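You operate a simulated robot arm through the tools that you are given. There is no shell and no other tool.

You run a simulated robot arm. Do the job below in one go: nothing can be reset, and whatever is moved stays where it is left.

TASK
Unbolt the cream box on the rails and draw the white board out.
Fine: set the blue switch to OUT for the push head and leave it so; bring the box back, open its lid and leave it open; the board rests on the railed plate. Where these are worked on the way, their far stop is far enough and under half their travel is too little: cream box on the rails.

It is judged by the outcome, as a careful person would: the job done as asked, and still so three seconds after it is handed in. It fails if anything else is knocked over, pushed out of place, dropped, spilled or broken. A push-on lid holds only when it is set on centred and level and pressed home; a screw cap is set on level and turned clockwise until tight.

THE ROBOT
A 7-joint arm with a two-finger parallel gripper, fixed in place. Base frame: the origin is at the foot of the arm, x ahead of it, y to its left, z up; the work surface is at about z = 860. Lengths are in mm, angles in degrees, forces in N, time in s.
With the tool pointing down near the work surface it reaches from about 240 to 680 mm from the base axis. Its first joint turns from -66.0 to 66.0 degrees. Payload 2.4 kg.
The tool frame sits at the grasp point between the pads (the TCP): z along the fingers, y along the line on which they close. The tips reach 30 mm beyond it. The gripper opens to 94 mm. The fingers are 28 mm wide and 10 mm thick; the gripper's body (50 by 96 mm) begins 55 mm behind the TCP.
Orientation is told as [roll, pitch, yaw] about the base's x, y, z axes, in that order, counted from this pose: with the fingers straight down and closing along the base's y, the tool's x points along the base's -x, its y along +y and its z along -z.

THE INTERFACE
- The arm moves only by the tool nudge_tool. Its arguments are lists of equal length, an entry for each row: "translation": the shift along the tool's x, y, z in units of 30 mm (1.0 is 30 mm), a list of three; "angular": the turn, a rotation vector about the tool's x, y, z in units of 6 degrees (1.0 is 6 degrees), a list of three; "fingers": the gripper command, from -1 (fully open) to 1 (shut), values between in proportion. In form: {"translation": [[x, y, z], ...], "angular": [[wx, wy, wz], ...], "fingers": [fingers, ...]}. A call has 1 to 20 rows; each row shifts and turns the commanded pose from where the row before left it, along the tool's axes as they then stand. A call with a number of a shift or a turn outside -1 to 1 is refused whole. Rows are played at 5 a second. More than 50 mm and 8.6 degrees between two rows, or a gripper value outside its range, and nothing of the call is played. Where a pose cannot be reached the arm comes as near as it can. A force on the tool above 90 N (or 10 N above the force at the start of the call, whichever is more), or a blocked arm, ends the call early, and 0.2 s more pass. The fingers move at their own pace (about 153 mm/s each) and stop on an object; they squeeze with about 40 N. The grip force told is the motor's: it shows also when the fingers shut on nothing. Time passes only in rows, and 0.2 s behind the last, so rows that do not move let the fingers close. The reply holds the time, the measured pose of the TCP, the force on the tool along the base axes, the opening and the grip force, in the units named above and with some noise, with the torque about the TCP (base axes, N m) and any sound that the robot's microphone picked up, and new pictures: "views" is both (left out), scene, wrist or none.
- Cameras (640 x 400 px; columns grow to the right, rows downward): "scene" is fixed at [46.3, 478.3, 1443.1]; the picture's right is [-0.61, -0.79, 0.00], its down [-0.41, 0.32, -0.86] and it looks along [0.67, -0.53, -0.52] (base axes); focal length 275 px, centre (320, 200). "wrist" rides on the gripper at [76, 14, -103] in the tool frame; the picture's right is [-0.18, 0.98, 0.00], its down [-0.75, -0.14, -0.64] and it looks along [-0.63, -0.12, 0.77] (tool axes); focal length 243 px, centre (320, 200). There is no depth. A picture from a camera that has moved, and an enlarged one, comes with that camera's place and axes in the base frame and with its lens. The place of the scene camera against the robot may be out by one fixed shift of up to 18 mm in any direction.
- close_up(camera, box): a new picture of the part [left, top, right, bottom] of that camera's present view, enlarged. The clock stands still meanwhile.
- finish_job(): hands the job in; it is judged then, once.

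Nothing tells you positions but the pictures and the camera data. Unless the task says otherwise, let go and move clear before handing in.

The tools are called after "Call:" as a command line: name --argument value ..., lists and objects as JSON in quotes. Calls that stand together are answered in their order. nudge_tool: Moves the arm, as the interface text tells. Its arguments: {"type":"object","properties":{"translation":{"type":"array","items":{"type":"array","items":{"type":"number"}}},"angular":{"type":"array","items":{"type":"array","items":{"type":"number"}}},"fingers":{"type":"array","items":{"type":"number"}},"views":{"type":"string","enum":["both","scene","wrist","none"]}},"required":["translation","angular","fingers"]} The other tools are called the same way: close_up (camera, box) takes an enlarged picture of a part of a camera's view; finish_job () hands the job in.

At the start:

```text
time_s: 0.0
eef_pos: [332.0, 20.9, 1312.7]
orientation: [0.1, 0.0, -0.1]
force: [0.5, 0.0, -0.5]
wrist_torque: [-0.01, 0.0, 0.01]
gripper_width: 94.1
grasp_force: 0.0
```

scene: 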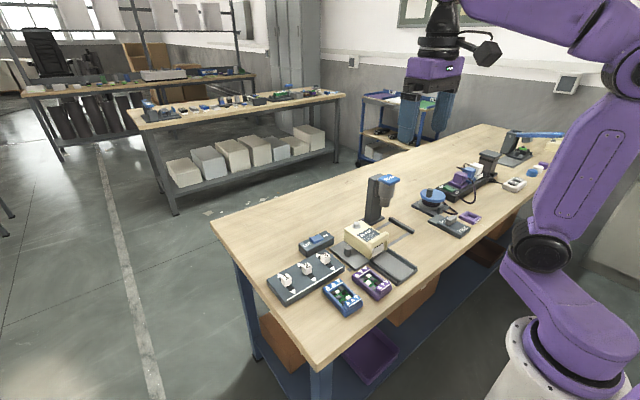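
wrist: 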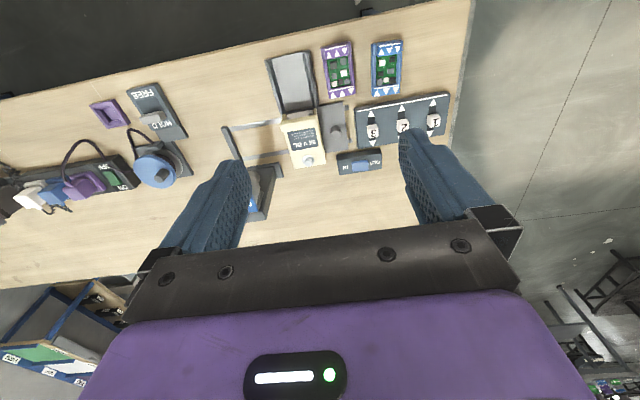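

I see a bench with a cream box on rails, a push head (dark column with a blue top), a blue switch, numbered panel and boards; I will look closer before moving anything.

Call:
close_up --camera "scene" --box '[260, 160, 460, 320]'

Call:
close_up --camera "wrist" --box '[200, 20, 480, 220]'

Call:
close_up --camera "scene" --box '[400, 110, 580, 250]'

Call:
close_up --camera "scene" --box '[320, 165, 430, 275]'

```text
2.50 times, centred on (360, 240) of scene
camera zoom: at [46.3, 478.3, 1443.1], right [-0.61, -0.79, 0.0], down [-0.41, 0.32, -0.86], along [0.67, -0.53, -0.52], focal length 687 px, centre (220, 100)
```

zoom: 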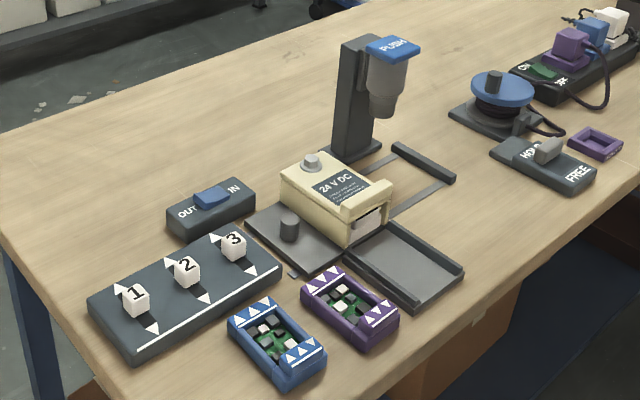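

```text
2.00 times, centred on (340, 120) of wrist
camera zoom: at [256.5, 34.6, 1415.0], right [0.18, 0.98, 0.0], down [0.75, -0.14, 0.64], along [0.63, -0.12, -0.77], focal length 485 px, centre (280, 360)
```

zoom: 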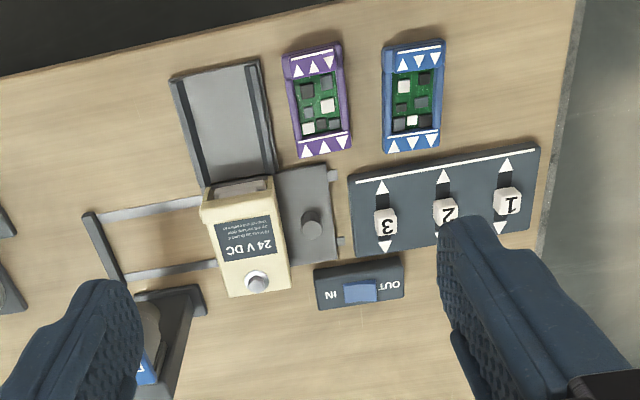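

```text
2.86 times, centred on (490, 180) of scene
camera zoom: at [46.3, 478.3, 1443.1], right [-0.61, -0.79, 0.0], down [-0.41, 0.32, -0.86], along [0.67, -0.53, -0.52], focal length 785 px, centre (-166, 257)
```

zoom: 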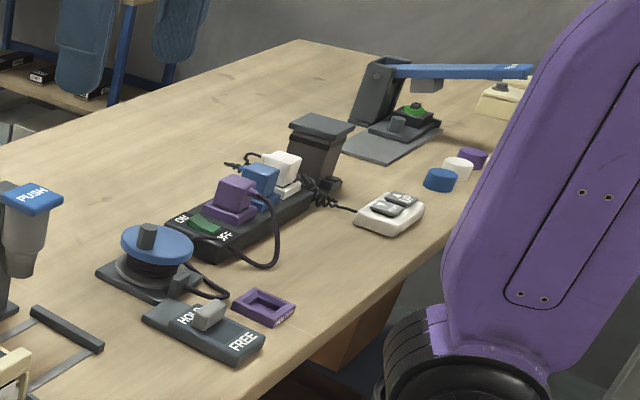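

```text
3.64 times, centred on (375, 220) of scene
camera zoom: at [46.3, 478.3, 1443.1], right [-0.61, -0.79, 0.0], down [-0.41, 0.32, -0.86], along [0.67, -0.53, -0.52], focal length 999 px, centre (120, 127)
```

zoom: 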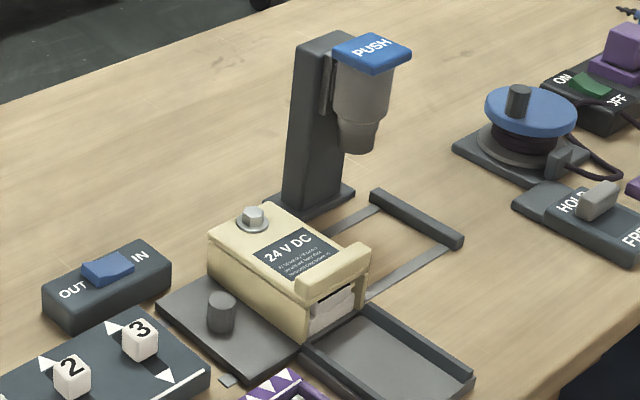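

The cream box (24 V DC) with a bolt sits on a carriage with a knob, and its rails run toward -y to the push head; the switch is to its left and back. I move in for a closer wrist view, staying well above everything.

Call:
nudge_tool --translation '[[-1, 0, 1], [-1, 0, 1], [-1, 0, 1], [-1, 0, 1], [0, 0, 1], [0, 0, 0]]' --angular '[[0, 0, 0], [0, 0, 0], [0, 0, 0], [0, 0, 0], [0, 0, 0], [0, 0, 0]]' --fingers '[-1, -1, -1, -1, -1, -1]'

```text
time_s: 1.4
eef_pos: [454.1, 20.3, 1161.1]
orientation: [0.1, -0.1, 0.0]
force: [0.0, 0.5, -0.3]
wrist_torque: [-0.04, 0.0, -0.01]
gripper_width: 93.9
grasp_force: 0.0
camera wrist: at [377.9, 34.1, 1263.1], right [0.18, 0.98, 0.0], down [0.75, -0.14, 0.64], along [0.63, -0.12, -0.77], focal length 243 px, centre (320, 200)
```

scene: 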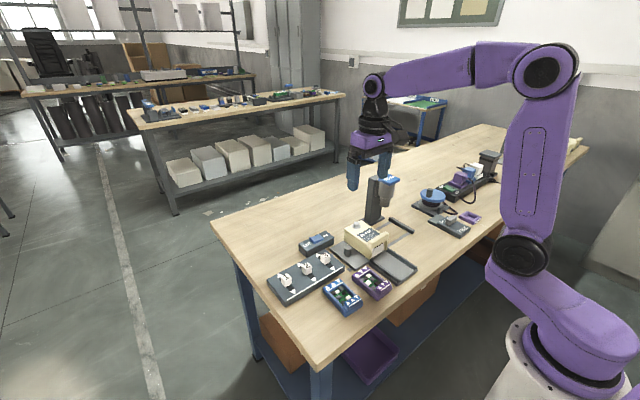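
wrist: 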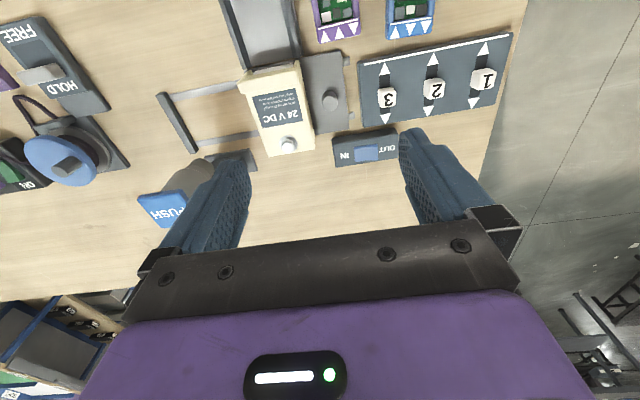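

The wrist view now shows the switch, bolt, knob and the PUSH head's blue top. I zoom in to measure.

Call:
close_up --camera "wrist" --box '[320, 110, 420, 180]'

Call:
close_up --camera "wrist" --box '[220, 40, 360, 170]'

Call:
close_up --camera "wrist" --box '[120, 70, 270, 240]'

Call:
close_up --camera "scene" --box '[290, 165, 420, 285]'

```text
5.71 times, centred on (370, 145) of wrist
camera zoom: at [377.9, 34.1, 1263.1], right [0.18, 0.98, 0.0], down [0.75, -0.14, 0.64], along [0.63, -0.12, -0.77], focal length 1386 px, centre (34, 514)
```

zoom: 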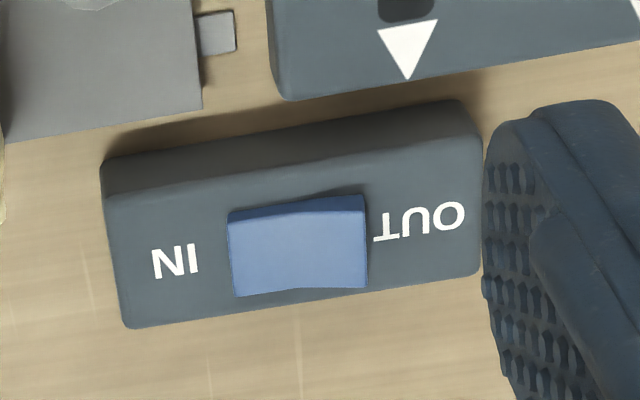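

```text
3.08 times, centred on (290, 105) of wrist
camera zoom: at [377.9, 34.1, 1263.1], right [0.18, 0.98, 0.0], down [0.75, -0.14, 0.64], along [0.63, -0.12, -0.77], focal length 746 px, centre (412, 492)
```

zoom: 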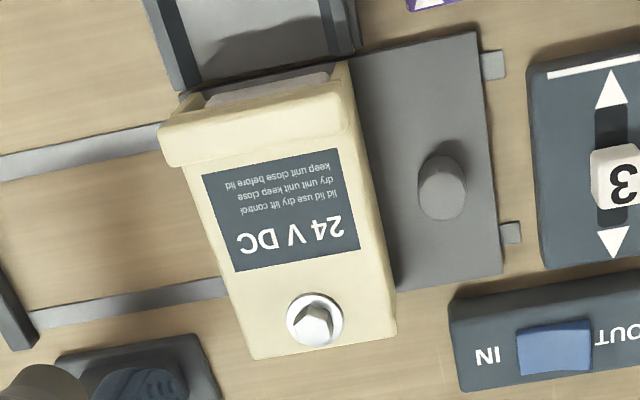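

```text
2.35 times, centred on (195, 155) of wrist
camera zoom: at [377.9, 34.1, 1263.1], right [0.18, 0.98, 0.0], down [0.75, -0.14, 0.64], along [0.63, -0.12, -0.77], focal length 571 px, centre (614, 306)
```

zoom: 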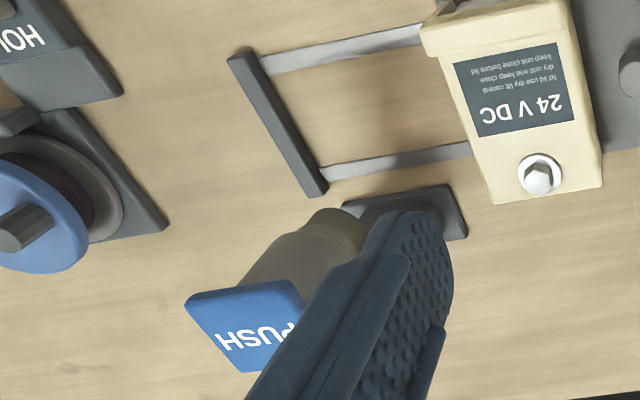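

```text
3.33 times, centred on (355, 225) of scene
camera zoom: at [46.3, 478.3, 1443.1], right [-0.61, -0.79, 0.0], down [-0.41, 0.32, -0.86], along [0.67, -0.53, -0.52], focal length 916 px, centre (203, 117)
```

zoom: 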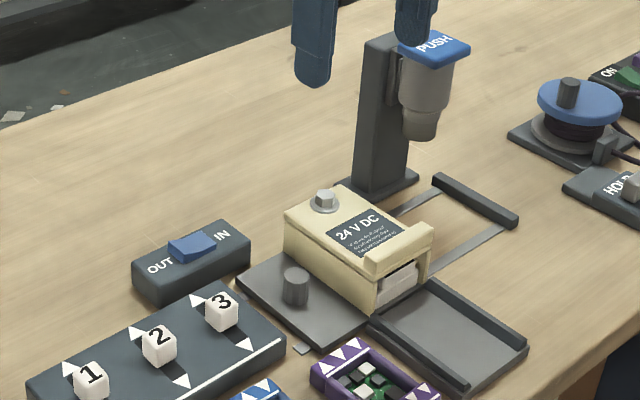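

Call:
close_up --camera "scene" --box '[295, 225, 345, 257]'

Call:
close_up --camera "scene" --box '[340, 215, 420, 285]'

Call:
close_up --camera "scene" --box '[355, 165, 425, 235]'

```text
12.50 times, centred on (320, 241) of scene
camera zoom: at [46.3, 478.3, 1443.1], right [-0.61, -0.79, 0.0], down [-0.41, 0.32, -0.86], along [0.67, -0.53, -0.52], focal length 3434 px, centre (320, -312)
```

zoom: 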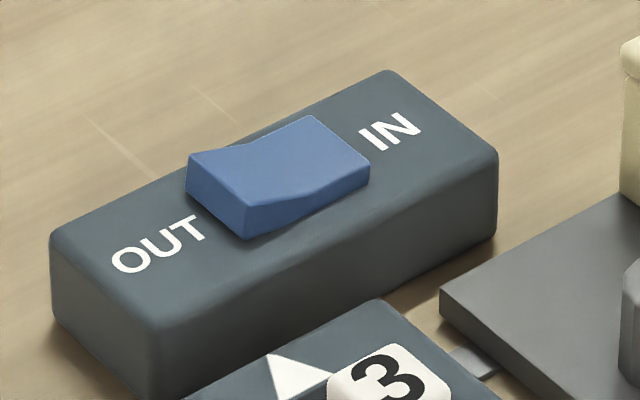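

```text
5.71 times, centred on (380, 250) of scene
camera zoom: at [46.3, 478.3, 1443.1], right [-0.61, -0.79, 0.0], down [-0.41, 0.32, -0.86], along [0.67, -0.53, -0.52], focal length 1570 px, centre (-23, -86)
```

zoom: 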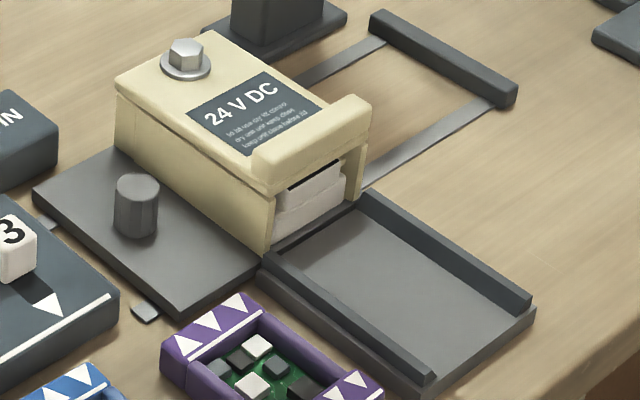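

```text
5.71 times, centred on (390, 200) of scene
camera zoom: at [46.3, 478.3, 1443.1], right [-0.61, -0.79, 0.0], down [-0.41, 0.32, -0.86], along [0.67, -0.53, -0.52], focal length 1570 px, centre (-80, 200)
```

zoom: 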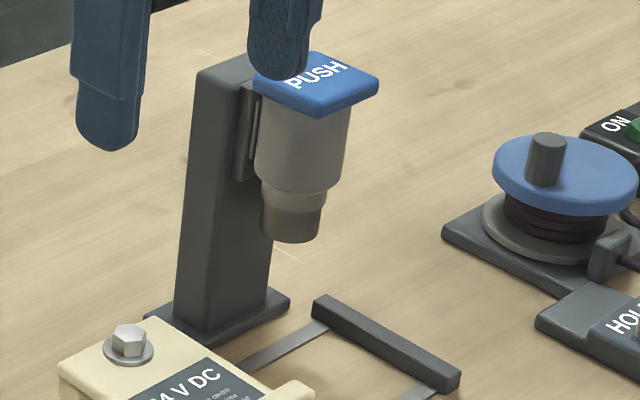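

The rocker's OUT end stands high, so it is currently at IN; its OUT end is at about (597, 92, 893). I go above it with the fingers closed.

Call:
nudge_tool --translation '[[-0.681, 0.343, 0.957], [-0.681, 0.343, 0.957], [-0.681, 0.343, 0.957], [-0.681, 0.343, 0.957], [-0.681, 0.343, 0.957], [-0.681, 0.343, 0.957], [-0.681, 0.343, 0.957], [0, 0, 0]]' --angular '[[0, 0, 0], [0, 0, 0], [0, 0, 0], [0, 0, 0], [0, 0, 0], [0, 0, 0], [0, 0, 0], [0, 0, 0]]' --fingers '[1, 1, 1, 1, 1, 1, 1, 1]'

Call:
close_up --camera "wrist" --box '[200, 50, 440, 210]'

Call:
close_up --camera "scene" --box '[290, 180, 370, 260]'

```text
time_s: 3.2
eef_pos: [594.9, 92.8, 962.9]
orientation: [0.1, 0.0, 0.0]
force: [0.4, -0.3, -0.6]
wrist_torque: [-0.02, 0.02, 0.01]
gripper_width: 0.3
grasp_force: 33.2
camera wrist: at [519.1, 107.4, 1063.8], right [0.18, 0.98, 0.0], down [0.75, -0.14, 0.64], along [0.63, -0.12, -0.77], focal length 243 px, centre (320, 200)
```

scene: 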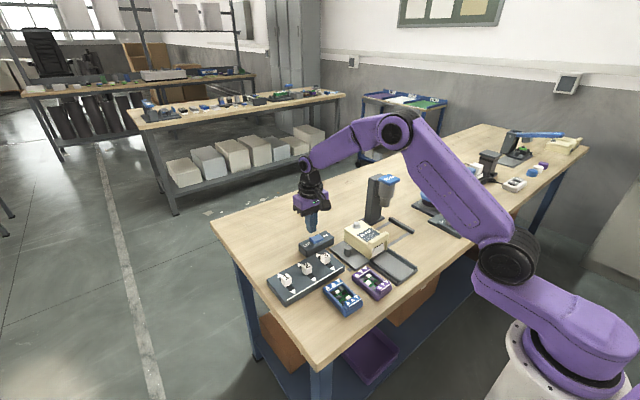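
wrist: 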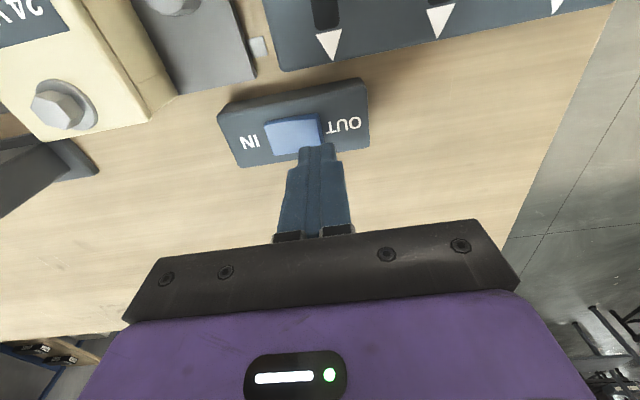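

```text
2.50 times, centred on (320, 130) of wrist
camera zoom: at [519.1, 107.4, 1063.8], right [0.18, 0.98, 0.0], down [0.75, -0.14, 0.64], along [0.63, -0.12, -0.77], focal length 606 px, centre (320, 375)
```

zoom: 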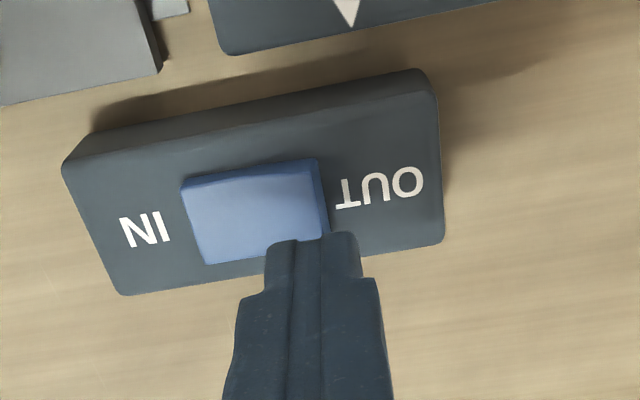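

```text
5.00 times, centred on (330, 220) of scene
camera zoom: at [46.3, 478.3, 1443.1], right [-0.61, -0.79, 0.0], down [-0.41, 0.32, -0.86], along [0.67, -0.53, -0.52], focal length 1374 px, centre (270, 100)
```

zoom: 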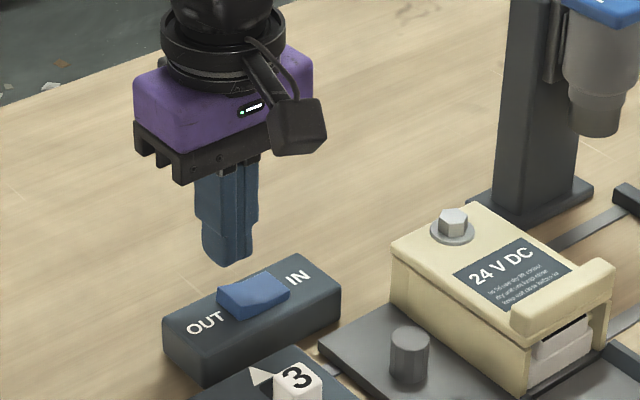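

The fingertips are just above the rocker's OUT end (about y 94, z 890). I press down on it in small steps.

Call:
nudge_tool --translation '[[0, 0, 0.6], [0, 0, 0.6], [0, 0, 0.1], [0, 0, 0.1], [0, 0, 0.1], [0, 0, 0.1], [0, 0, 0]]' --angular '[[0, 0, 0], [0, 0, 0], [0, 0, 0], [0, 0, 0], [0, 0, 0], [0, 0, 0], [0, 0, 0]]' --fingers '[1, 1, 1, 1, 1, 1, 1]'

Call:
close_up --camera "wrist" --box '[200, 50, 440, 210]'

Call:
close_up --camera "scene" --box '[290, 200, 350, 260]'

```text
time_s: 4.4
eef_pos: [596.8, 96.6, 927.4]
orientation: [0.1, 0.0, 0.0]
force: [-15.5, -2.0, 21.6]
wrist_torque: [-0.22, 0.49, -0.14]
gripper_width: 0.2
grasp_force: 32.9
heard: click
stopped in row 5: the force on the tool passed its limit at 94 N (the readings are from after the stop); the commanded pose is now the measured one
camera wrist: at [519.2, 109.8, 1029.5], right [0.18, 0.98, 0.0], down [0.75, -0.14, 0.64], along [0.63, -0.11, -0.77], focal length 243 px, centre (320, 200)
```

scene: 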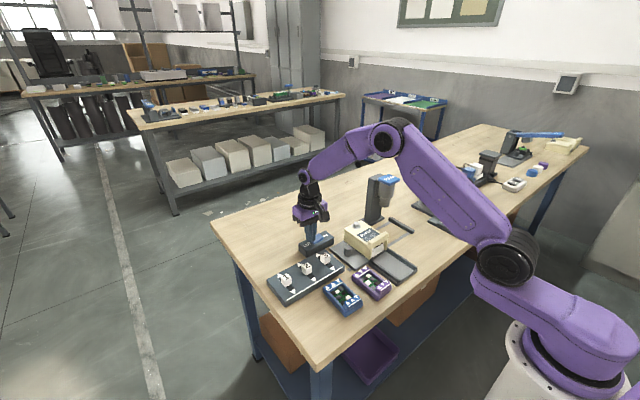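
wrist: 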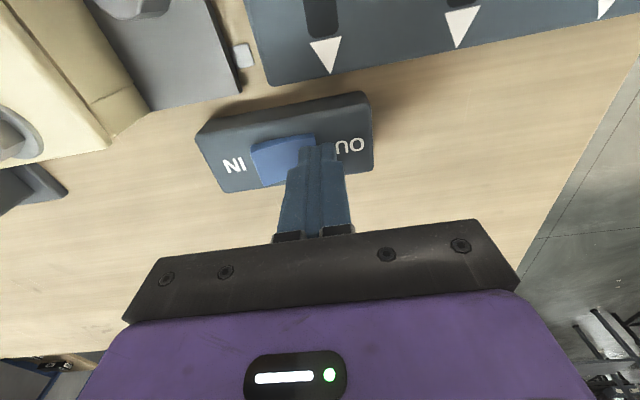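

```text
2.50 times, centred on (320, 130) of wrist
camera zoom: at [519.2, 109.8, 1029.5], right [0.18, 0.98, 0.0], down [0.75, -0.14, 0.64], along [0.63, -0.11, -0.77], focal length 606 px, centre (320, 375)
```

zoom: 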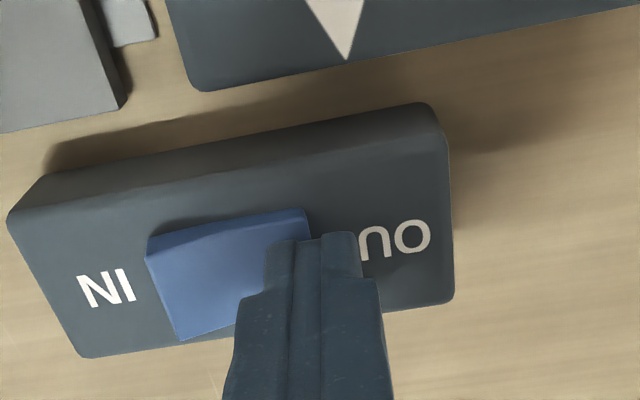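

```text
6.67 times, centred on (320, 230) of scene
camera zoom: at [45.5, 478.2, 1443.2], right [-0.61, -0.79, 0.0], down [-0.41, 0.32, -0.86], along [0.68, -0.53, -0.52], focal length 1832 px, centre (320, 0)
```

zoom: 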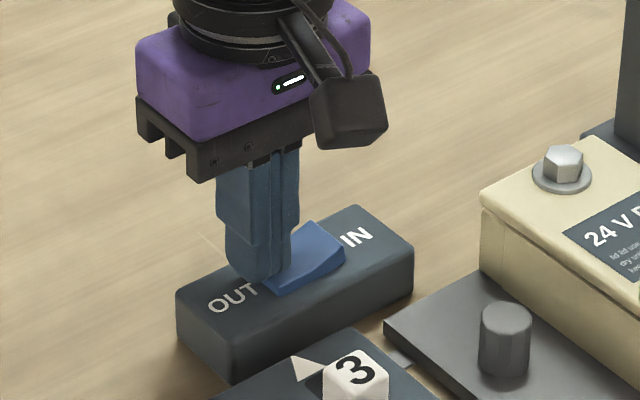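

A click was heard and the IN end now stands high. I lift straight off and check that it stays at OUT.

Call:
nudge_tool --translation '[[0, 0, -0.5], [0, 0, -1], [0, 0, -1], [0, 0, -1], [0, 0, 0]]' --angular '[[0, 0, 0], [0, 0, 0], [0, 0, 0], [0, 0, 0], [0, 0, 0]]' --fingers '[1, 1, 1, 1, 1]'

Call:
close_up --camera "scene" --box '[290, 220, 350, 260]'

Call:
close_up --camera "wrist" --box '[20, 20, 340, 220]'

```text
time_s: 5.6
eef_pos: [596.4, 96.0, 1032.6]
orientation: [0.2, -0.2, 0.2]
force: [1.0, 0.3, 1.4]
wrist_torque: [0.05, 0.01, 0.01]
gripper_width: 0.0
grasp_force: 33.0
camera wrist: at [519.8, 109.9, 1133.7], right [0.18, 0.98, 0.01], down [0.75, -0.14, 0.64], along [0.63, -0.11, -0.76], focal length 243 px, centre (320, 200)
```

scene: 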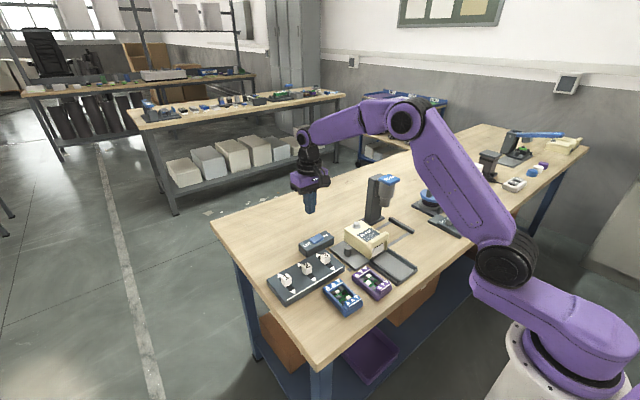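
wrist: 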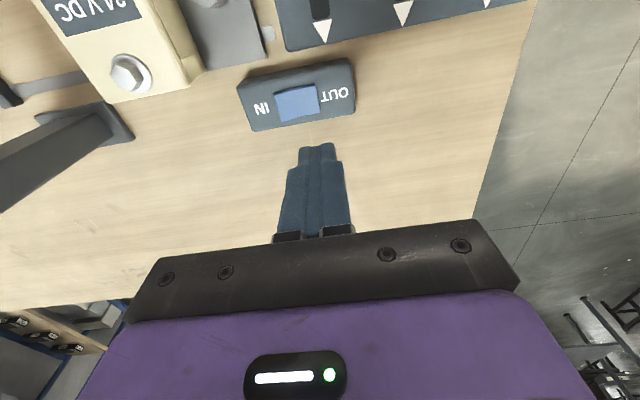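

```text
10.00 times, centred on (320, 240) of scene
camera zoom: at [46.3, 478.3, 1443.1], right [-0.61, -0.79, 0.0], down [-0.41, 0.32, -0.86], along [0.67, -0.53, -0.52], focal length 2747 px, centre (320, -200)
```

zoom: 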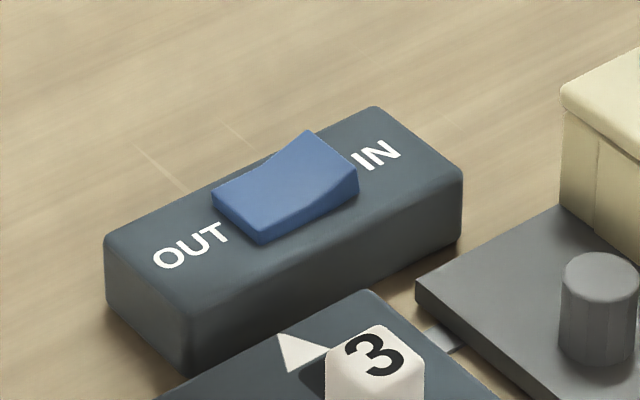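

```text
2.00 times, centred on (180, 120) of wrist
camera zoom: at [519.8, 109.9, 1133.7], right [0.18, 0.98, 0.01], down [0.75, -0.14, 0.64], along [0.63, -0.11, -0.76], focal length 485 px, centre (600, 360)
```

zoom: 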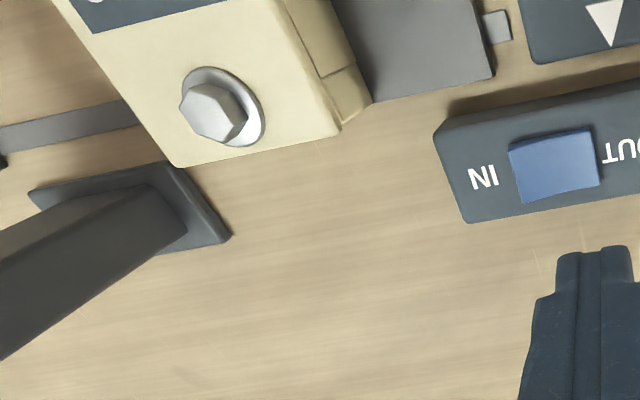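

The switch holds at OUT. Next I move to look at the carriage knob, rails and the box from above.

Call:
nudge_tool --translation '[[0.84, -0.373, -0.187], [0.84, -0.373, -0.187], [0.84, -0.373, -0.187], [0.84, -0.373, -0.187], [0.84, -0.373, -0.187], [0, 0, 0]]' --angular '[[0, 0, 0], [0, 0, 0], [0, 0, 0], [0, 0, 0], [0, 0, 0], [0, 0, 0]]' --fingers '[1, 1, 1, 1, 1, 1]'

Call:
close_up --camera "wrist" --box '[120, 0, 440, 200]'

```text
time_s: 7.0
eef_pos: [468.2, 38.5, 1058.7]
orientation: [0.3, -0.2, 0.1]
force: [0.1, -0.5, -0.1]
wrist_torque: [-0.01, 0.02, -0.01]
gripper_width: 0.1
grasp_force: 32.9
camera wrist: at [391.8, 52.6, 1159.7], right [0.18, 0.98, 0.01], down [0.75, -0.14, 0.64], along [0.63, -0.11, -0.76], focal length 243 px, centre (320, 200)
```

scene: 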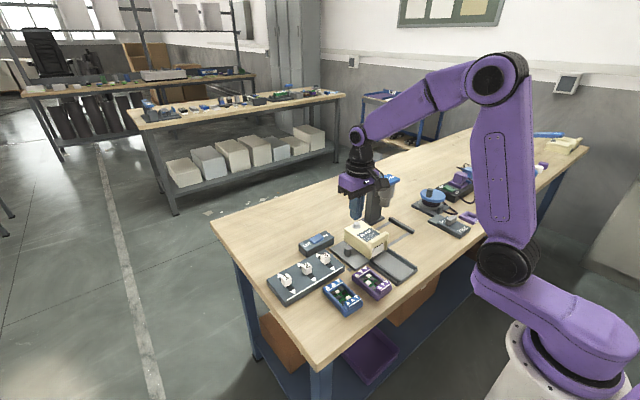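
wrist: 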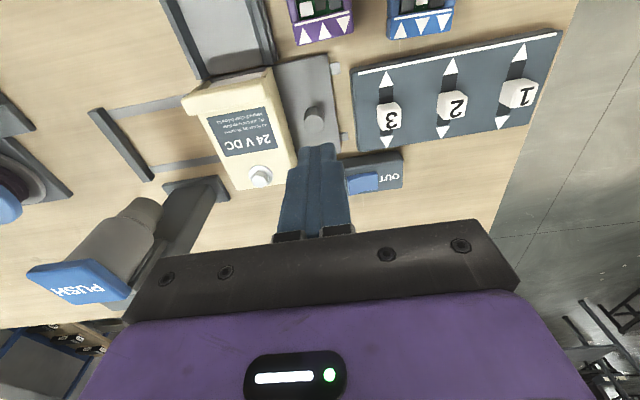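

```text
2.00 times, centred on (280, 100) of wrist
camera zoom: at [391.8, 52.6, 1159.7], right [0.18, 0.98, 0.01], down [0.75, -0.14, 0.64], along [0.63, -0.11, -0.76], focal length 485 px, centre (400, 400)
```

zoom: 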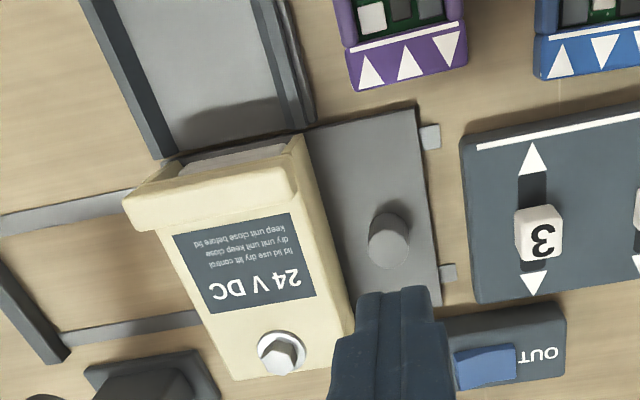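

Call:
close_up --camera "wrist" --box '[260, 40, 360, 140]'

Call:
close_up --camera "wrist" --box '[0, 80, 240, 320]'

Call:
close_up --camera "wrist" --box '[160, 0, 300, 120]'

```text
4.00 times, centred on (310, 90) of wrist
camera zoom: at [391.8, 52.6, 1159.7], right [0.18, 0.98, 0.01], down [0.75, -0.14, 0.64], along [0.63, -0.11, -0.76], focal length 970 px, centre (360, 640)
```

zoom: 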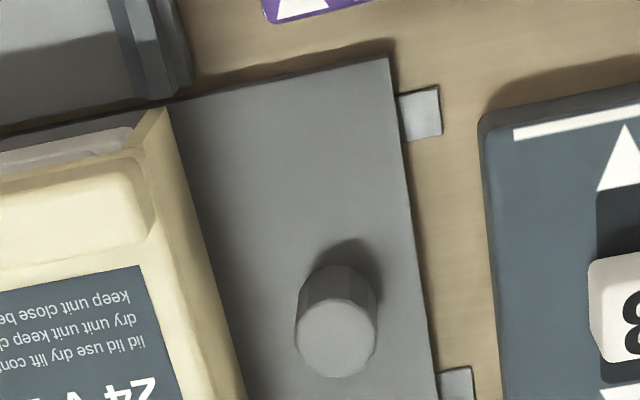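

```text
1.67 times, centred on (120, 200) of wrist
camera zoom: at [391.8, 52.6, 1159.7], right [0.18, 0.98, 0.01], down [0.75, -0.14, 0.64], along [0.63, -0.11, -0.76], focal length 404 px, centre (653, 200)
```

zoom: 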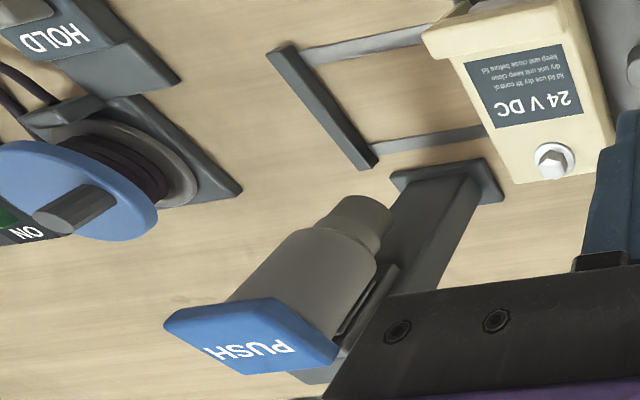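

```text
3.33 times, centred on (230, 60) of wrist
camera zoom: at [391.8, 52.6, 1159.7], right [0.18, 0.98, 0.01], down [0.75, -0.14, 0.64], along [0.63, -0.11, -0.76], focal length 809 px, centre (620, 667)
```

zoom: 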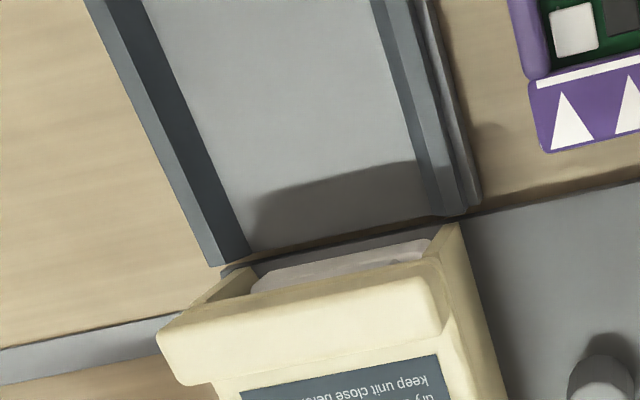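

The carriage knob is at about (492, 28) with its top near z 908, and the PUSH plate is at about (520, -150, 1065), so the box slides toward -y under it. I position closed fingers on the +y side of the knob to push it.

Call:
nudge_tool --translation '[[-0.267, 0.172, 0.878], [-0.267, 0.172, 0.878], [-0.267, 0.172, 0.878], [0, 0, 0.6], [0, 0, 0]]' --angular '[[0, 0, 0], [0, 0, 0], [0, 0, 0], [0, 0, 0], [0, 0, 0]]' --fingers '[1, 1, 1, 1, 1]'

Call:
close_up --camera "wrist" --box '[220, 60, 420, 200]'

Call:
close_up --camera "scene" --box '[320, 190, 420, 270]'

```text
time_s: 8.2
eef_pos: [494.9, 54.7, 961.2]
orientation: [0.3, -0.1, 0.1]
force: [-0.9, 0.7, 1.1]
wrist_torque: [-0.01, -0.02, 0.0]
gripper_width: 0.3
grasp_force: 33.1
camera wrist: at [417.8, 68.1, 1062.4], right [0.18, 0.98, 0.01], down [0.75, -0.14, 0.64], along [0.63, -0.11, -0.76], focal length 243 px, centre (320, 200)
```

scene: 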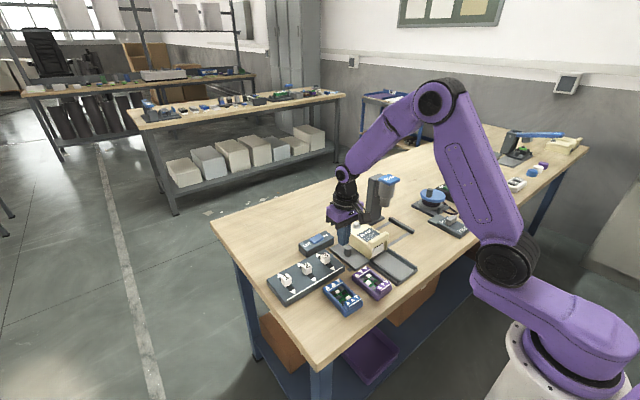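
wrist: 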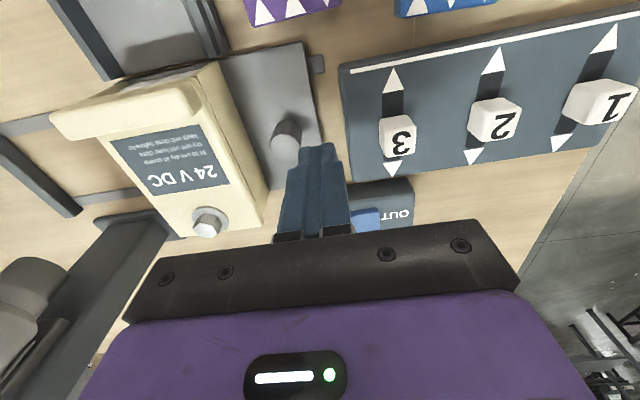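

```text
2.86 times, centred on (320, 130) of wrist
camera zoom: at [417.8, 68.1, 1062.4], right [0.18, 0.98, 0.01], down [0.75, -0.14, 0.64], along [0.63, -0.11, -0.76], focal length 693 px, centre (320, 400)
```

zoom: 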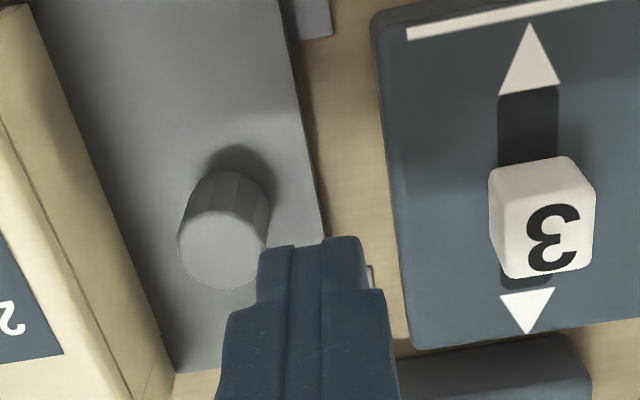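

```text
5.00 times, centred on (370, 230) of scene
camera zoom: at [46.3, 478.3, 1443.1], right [-0.61, -0.79, 0.0], down [-0.41, 0.32, -0.86], along [0.67, -0.53, -0.52], focal length 1374 px, centre (70, 50)
```

zoom: 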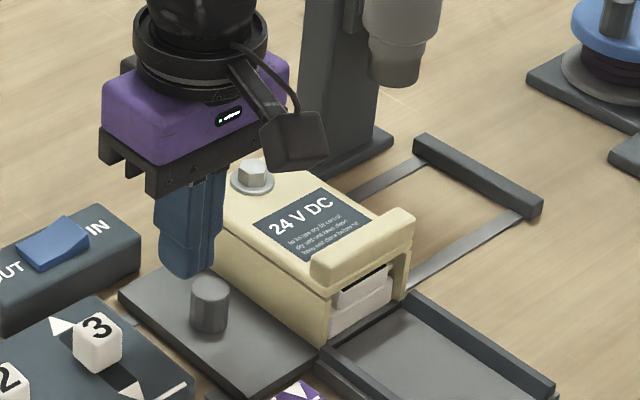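

The knob is at about (493, 30) and the fingers are clear of it and of the numbered panel. I lower the tips to about z 885 beside the knob.

Call:
nudge_tool --translation '[[0, 0.03, 0.5], [0, 0, 0.5], [0, 0, 0.3], [0, 0, 0.23], [0, 0, 0]]' --angular '[[0, 0, 0], [0, 0, 0], [0, 0, 0], [0, 0, 0], [0, 0, 0]]' --fingers '[1, 1, 1, 1, 1]'

Call:
close_up --camera "scene" --box '[320, 200, 420, 280]'

```text
time_s: 9.4
eef_pos: [495.3, 55.0, 914.7]
orientation: [0.3, -0.1, 0.0]
force: [-0.1, 0.0, 0.0]
wrist_torque: [-0.01, 0.02, -0.01]
gripper_width: 0.0
grasp_force: 32.6
camera wrist: at [418.0, 69.0, 1017.1], right [0.18, 0.98, 0.01], down [0.75, -0.14, 0.64], along [0.63, -0.11, -0.76], focal length 243 px, centre (320, 200)
```

scene: 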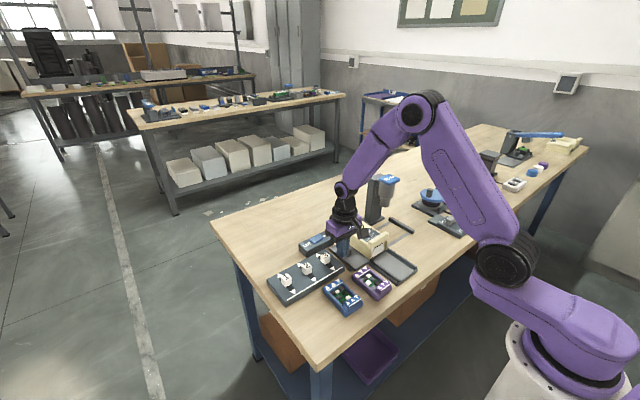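
wrist: 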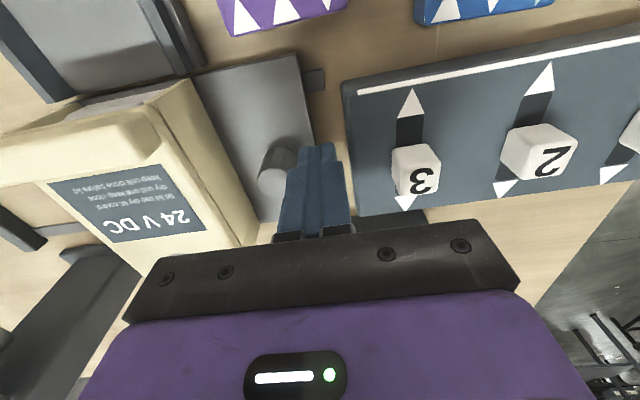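

```text
5.00 times, centred on (370, 240) of scene
camera zoom: at [46.3, 478.3, 1443.1], right [-0.61, -0.79, 0.0], down [-0.41, 0.32, -0.86], along [0.67, -0.53, -0.52], focal length 1374 px, centre (70, 0)
```

zoom: 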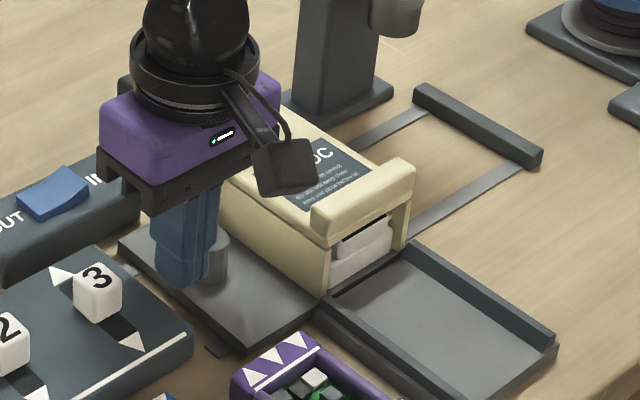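

The fingertips stand beside the knob with no contact. I push it toward -y gently, first about 40 mm.

Call:
nudge_tool --translation '[[0, -0.2, 0], [0, -0.2, 0], [0, -0.25, 0], [0, -0.25, 0], [0, -0.25, 0], [0, -0.25, 0], [0, 0, 0]]' --angular '[[0, 0, 0], [0, 0, 0], [0, 0, 0], [0, 0, 0], [0, 0, 0], [0, 0, 0], [0, 0, 0]]' --fingers '[1, 1, 1, 1, 1, 1, 1]'

Call:
close_up --camera "scene" --box '[320, 180, 420, 260]'

```text
time_s: 11.0
eef_pos: [495.6, 12.1, 915.1]
orientation: [0.4, -0.2, -0.1]
force: [0.4, 0.0, -0.4]
wrist_torque: [-0.02, -0.02, 0.0]
gripper_width: 0.2
grasp_force: 33.2
camera wrist: at [418.7, 27.1, 1017.3], right [0.18, 0.98, 0.01], down [0.75, -0.14, 0.64], along [0.63, -0.11, -0.76], focal length 243 px, centre (320, 200)
```

scene: 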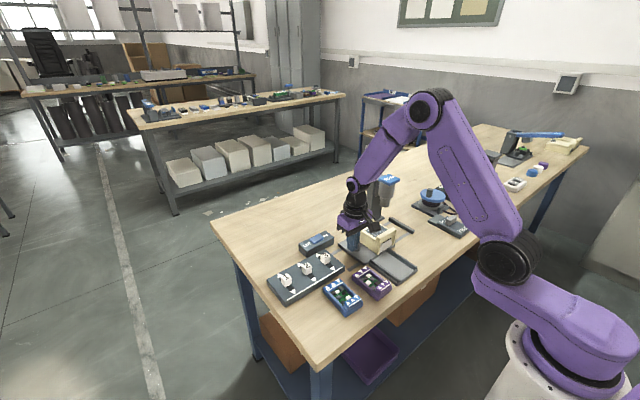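
wrist: 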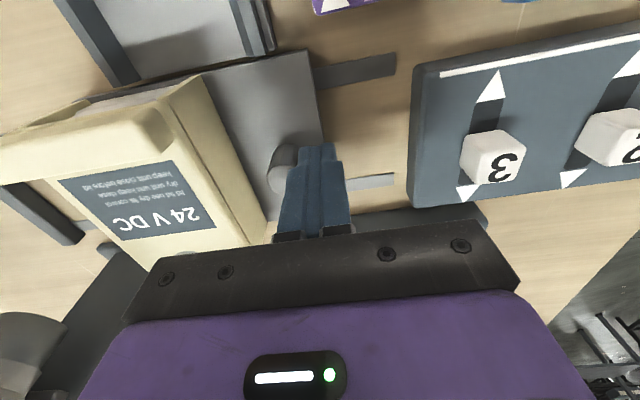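

```text
5.00 times, centred on (370, 220) of scene
camera zoom: at [46.3, 478.3, 1443.1], right [-0.61, -0.79, 0.0], down [-0.41, 0.32, -0.86], along [0.67, -0.53, -0.52], focal length 1374 px, centre (70, 100)
```

zoom: 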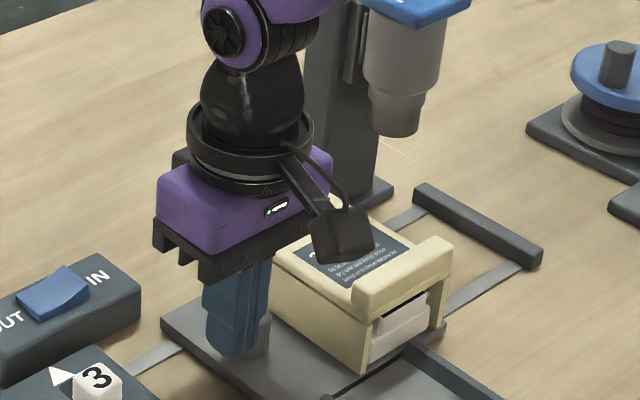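

The carriage slides freely. I continue pushing, watching the clearance to the head.

Call:
nudge_tool --translation '[[0, -0.25, 0], [0, -0.25, 0], [0, -0.25, 0], [0, -0.25, 0], [0, -0.25, 0], [0, -0.2, 0], [0, 0, 0]]' --angular '[[0, 0, 0], [0, 0, 0], [0, 0, 0], [0, 0, 0], [0, 0, 0], [0, 0, 0], [0, 0, 0]]' --fingers '[1, 1, 1, 1, 1, 1, 1]'

Call:
close_up --camera "scene" --box '[320, 160, 440, 260]'

```text
time_s: 12.6
eef_pos: [496.2, -29.8, 916.3]
orientation: [0.3, -0.2, 0.0]
force: [0.4, -0.3, 0.5]
wrist_torque: [0.02, 0.02, 0.01]
gripper_width: 0.1
grasp_force: 33.0
camera wrist: at [419.2, -15.8, 1017.0], right [0.18, 0.98, 0.01], down [0.75, -0.14, 0.64], along [0.63, -0.11, -0.76], focal length 243 px, centre (320, 200)
```

scene: 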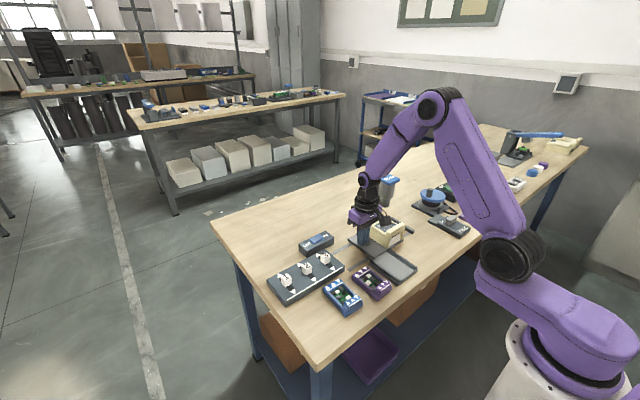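
wrist: 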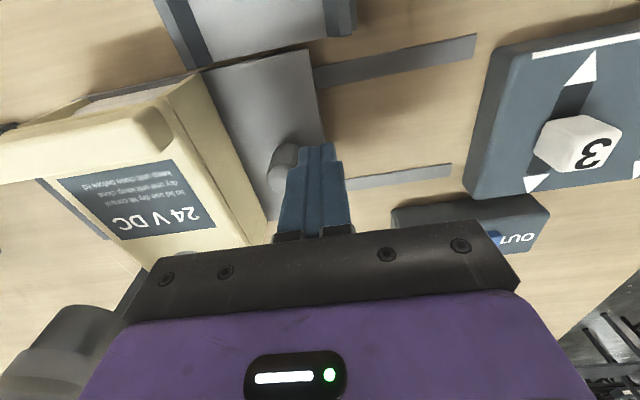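

```text
4.00 times, centred on (380, 210) of scene
camera zoom: at [46.3, 478.3, 1443.1], right [-0.61, -0.79, 0.0], down [-0.41, 0.32, -0.86], along [0.67, -0.53, -0.52], focal length 1099 px, centre (80, 160)
```

zoom: 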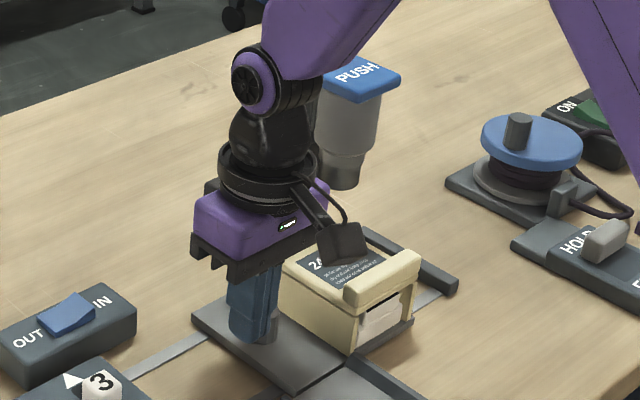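

About 80 mm travelled so far with no resistance. I go on in smaller steps until the far stop.

Call:
nudge_tool --translation '[[0, -0.17, 0], [0, -0.17, 0], [0, -0.17, 0], [0, -0.17, 0], [0, -0.1, 0], [0, 0, 0]]' --angular '[[0, 0, 0], [0, 0, 0], [0, 0, 0], [0, 0, 0], [0, 0, 0], [0, 0, 0]]' --fingers '[1, 1, 1, 1, 1, 1]'

Call:
close_up --camera "scene" --box '[320, 160, 440, 260]'

```text
time_s: 14.0
eef_pos: [495.2, -52.9, 913.6]
orientation: [0.3, -0.2, 0.0]
force: [-1.2, 0.4, 0.1]
wrist_torque: [0.02, -0.01, 0.01]
gripper_width: 0.0
grasp_force: 33.4
camera wrist: at [419.1, -39.4, 1016.7], right [0.18, 0.98, 0.01], down [0.75, -0.14, 0.64], along [0.63, -0.11, -0.76], focal length 243 px, centre (320, 200)
```

scene: 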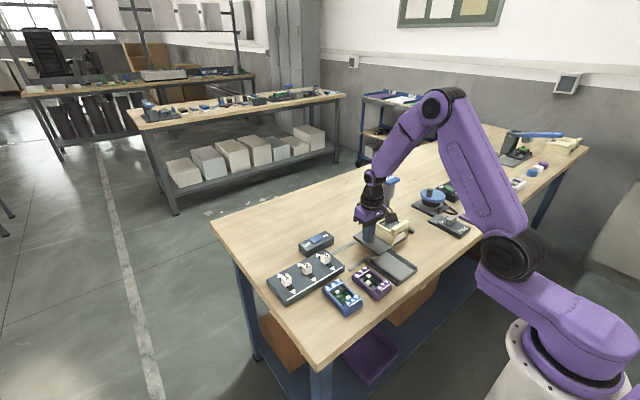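
wrist: 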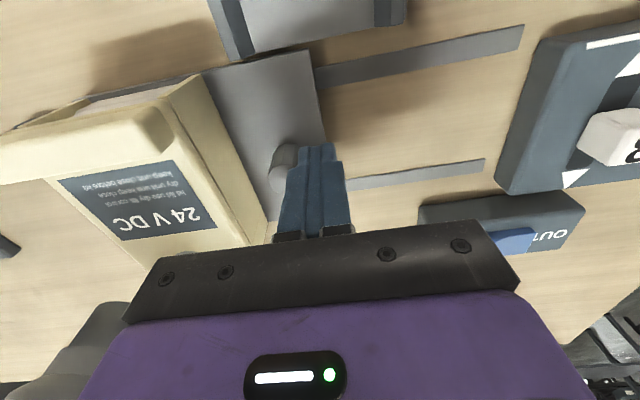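

```text
4.00 times, centred on (380, 210) of scene
camera zoom: at [46.3, 478.3, 1443.1], right [-0.61, -0.79, 0.0], down [-0.41, 0.32, -0.86], along [0.67, -0.53, -0.52], focal length 1099 px, centre (80, 160)
```

zoom: 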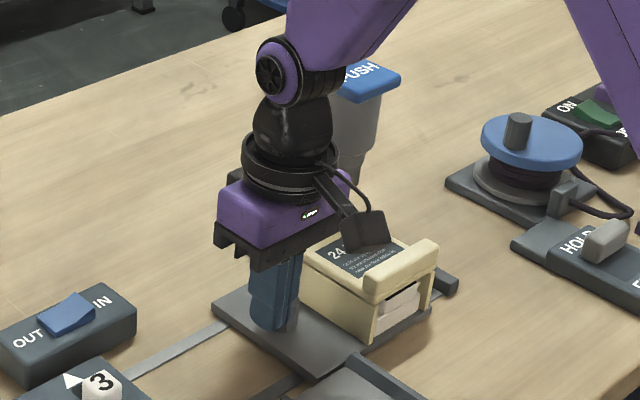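

Call:
close_up --camera "wrist" --box '[0, 200, 240, 400]'

Call:
close_up --camera "scene" --box '[360, 170, 430, 250]'

```text
2.00 times, centred on (120, 300) of wrist
camera zoom: at [419.1, -39.4, 1016.7], right [0.18, 0.98, 0.01], down [0.75, -0.14, 0.64], along [0.63, -0.11, -0.76], focal length 485 px, centre (720, 0)
```

zoom: 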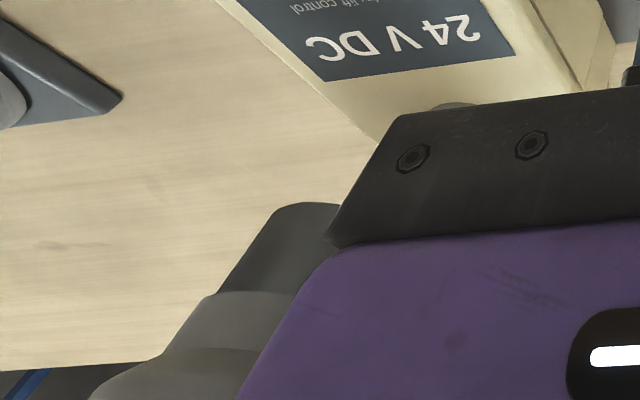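

```text
5.00 times, centred on (395, 210) of scene
camera zoom: at [46.3, 478.3, 1443.1], right [-0.61, -0.79, 0.0], down [-0.41, 0.32, -0.86], along [0.67, -0.53, -0.52], focal length 1374 px, centre (-55, 150)
```

zoom: 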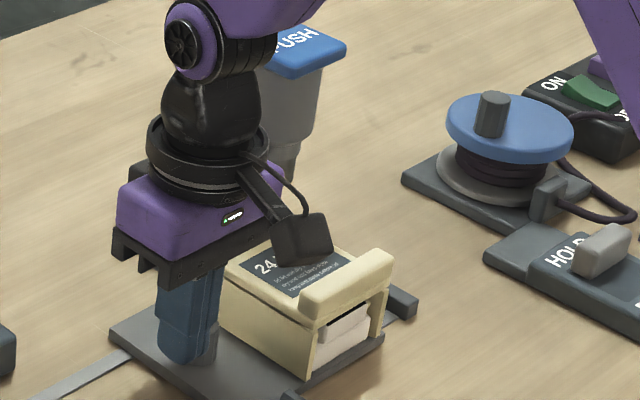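

The bolt is at about y -146 and the nozzle near y -184, so there is still roughly 35–40 mm to go. I continue in small steps to the stop.

Call:
nudge_tool --translation '[[0, -0.15, 0], [0, -0.15, 0], [0, -0.15, 0], [0, -0.15, 0], [0, -0.15, 0], [0, -0.1, 0], [0, 0, 0]]' --angular '[[0, 0, 0], [0, 0, 0], [0, 0, 0], [0, 0, 0], [0, 0, 0], [0, 0, 0], [0, 0, 0]]' --fingers '[1, 1, 1, 1, 1, 1, 1]'

Call:
close_up --camera "scene" --box '[350, 170, 430, 250]'

Call:
close_up --camera "wrist" --box '[0, 200, 240, 400]'

```text
time_s: 15.6
eef_pos: [495.0, -79.4, 914.4]
orientation: [0.3, -0.1, -0.1]
force: [-0.8, -0.6, 0.2]
wrist_torque: [-0.01, -0.05, -0.01]
gripper_width: 0.1
grasp_force: 33.1
camera wrist: at [417.9, -64.8, 1016.4], right [0.18, 0.98, 0.01], down [0.75, -0.14, 0.64], along [0.63, -0.11, -0.77], focal length 243 px, centre (320, 200)
```

scene: 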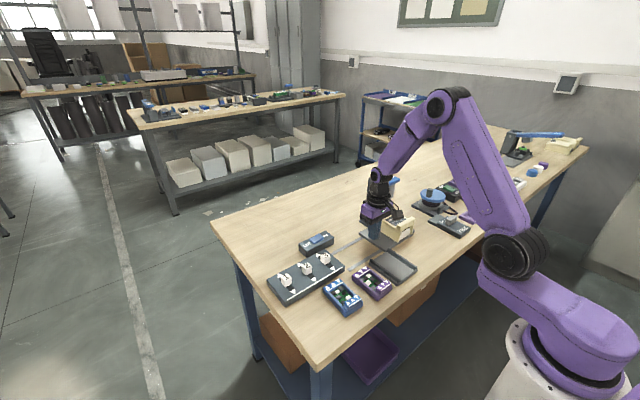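
wrist: 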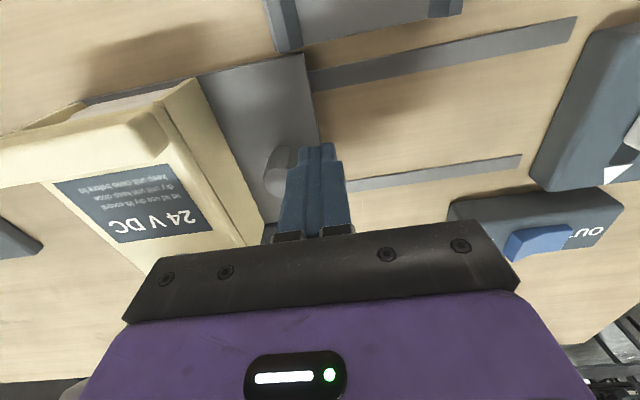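

```text
5.00 times, centred on (390, 210) of scene
camera zoom: at [46.3, 478.3, 1443.1], right [-0.61, -0.79, 0.0], down [-0.41, 0.32, -0.86], along [0.67, -0.53, -0.52], focal length 1374 px, centre (-30, 150)
```

zoom: 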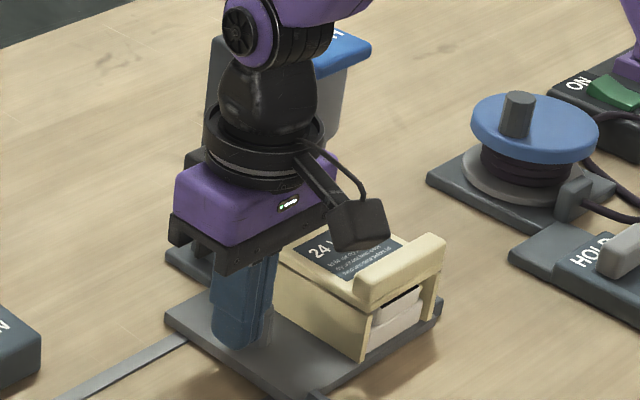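

```text
2.00 times, centred on (120, 300) of wrist
camera zoom: at [417.9, -64.8, 1016.4], right [0.18, 0.98, 0.01], down [0.75, -0.14, 0.64], along [0.63, -0.11, -0.77], focal length 485 px, centre (720, 0)
```

zoom: 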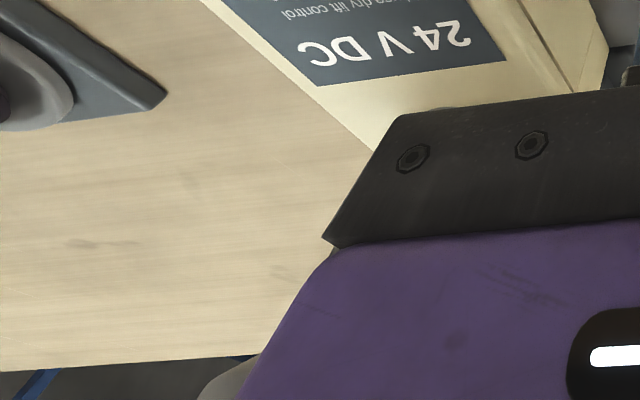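

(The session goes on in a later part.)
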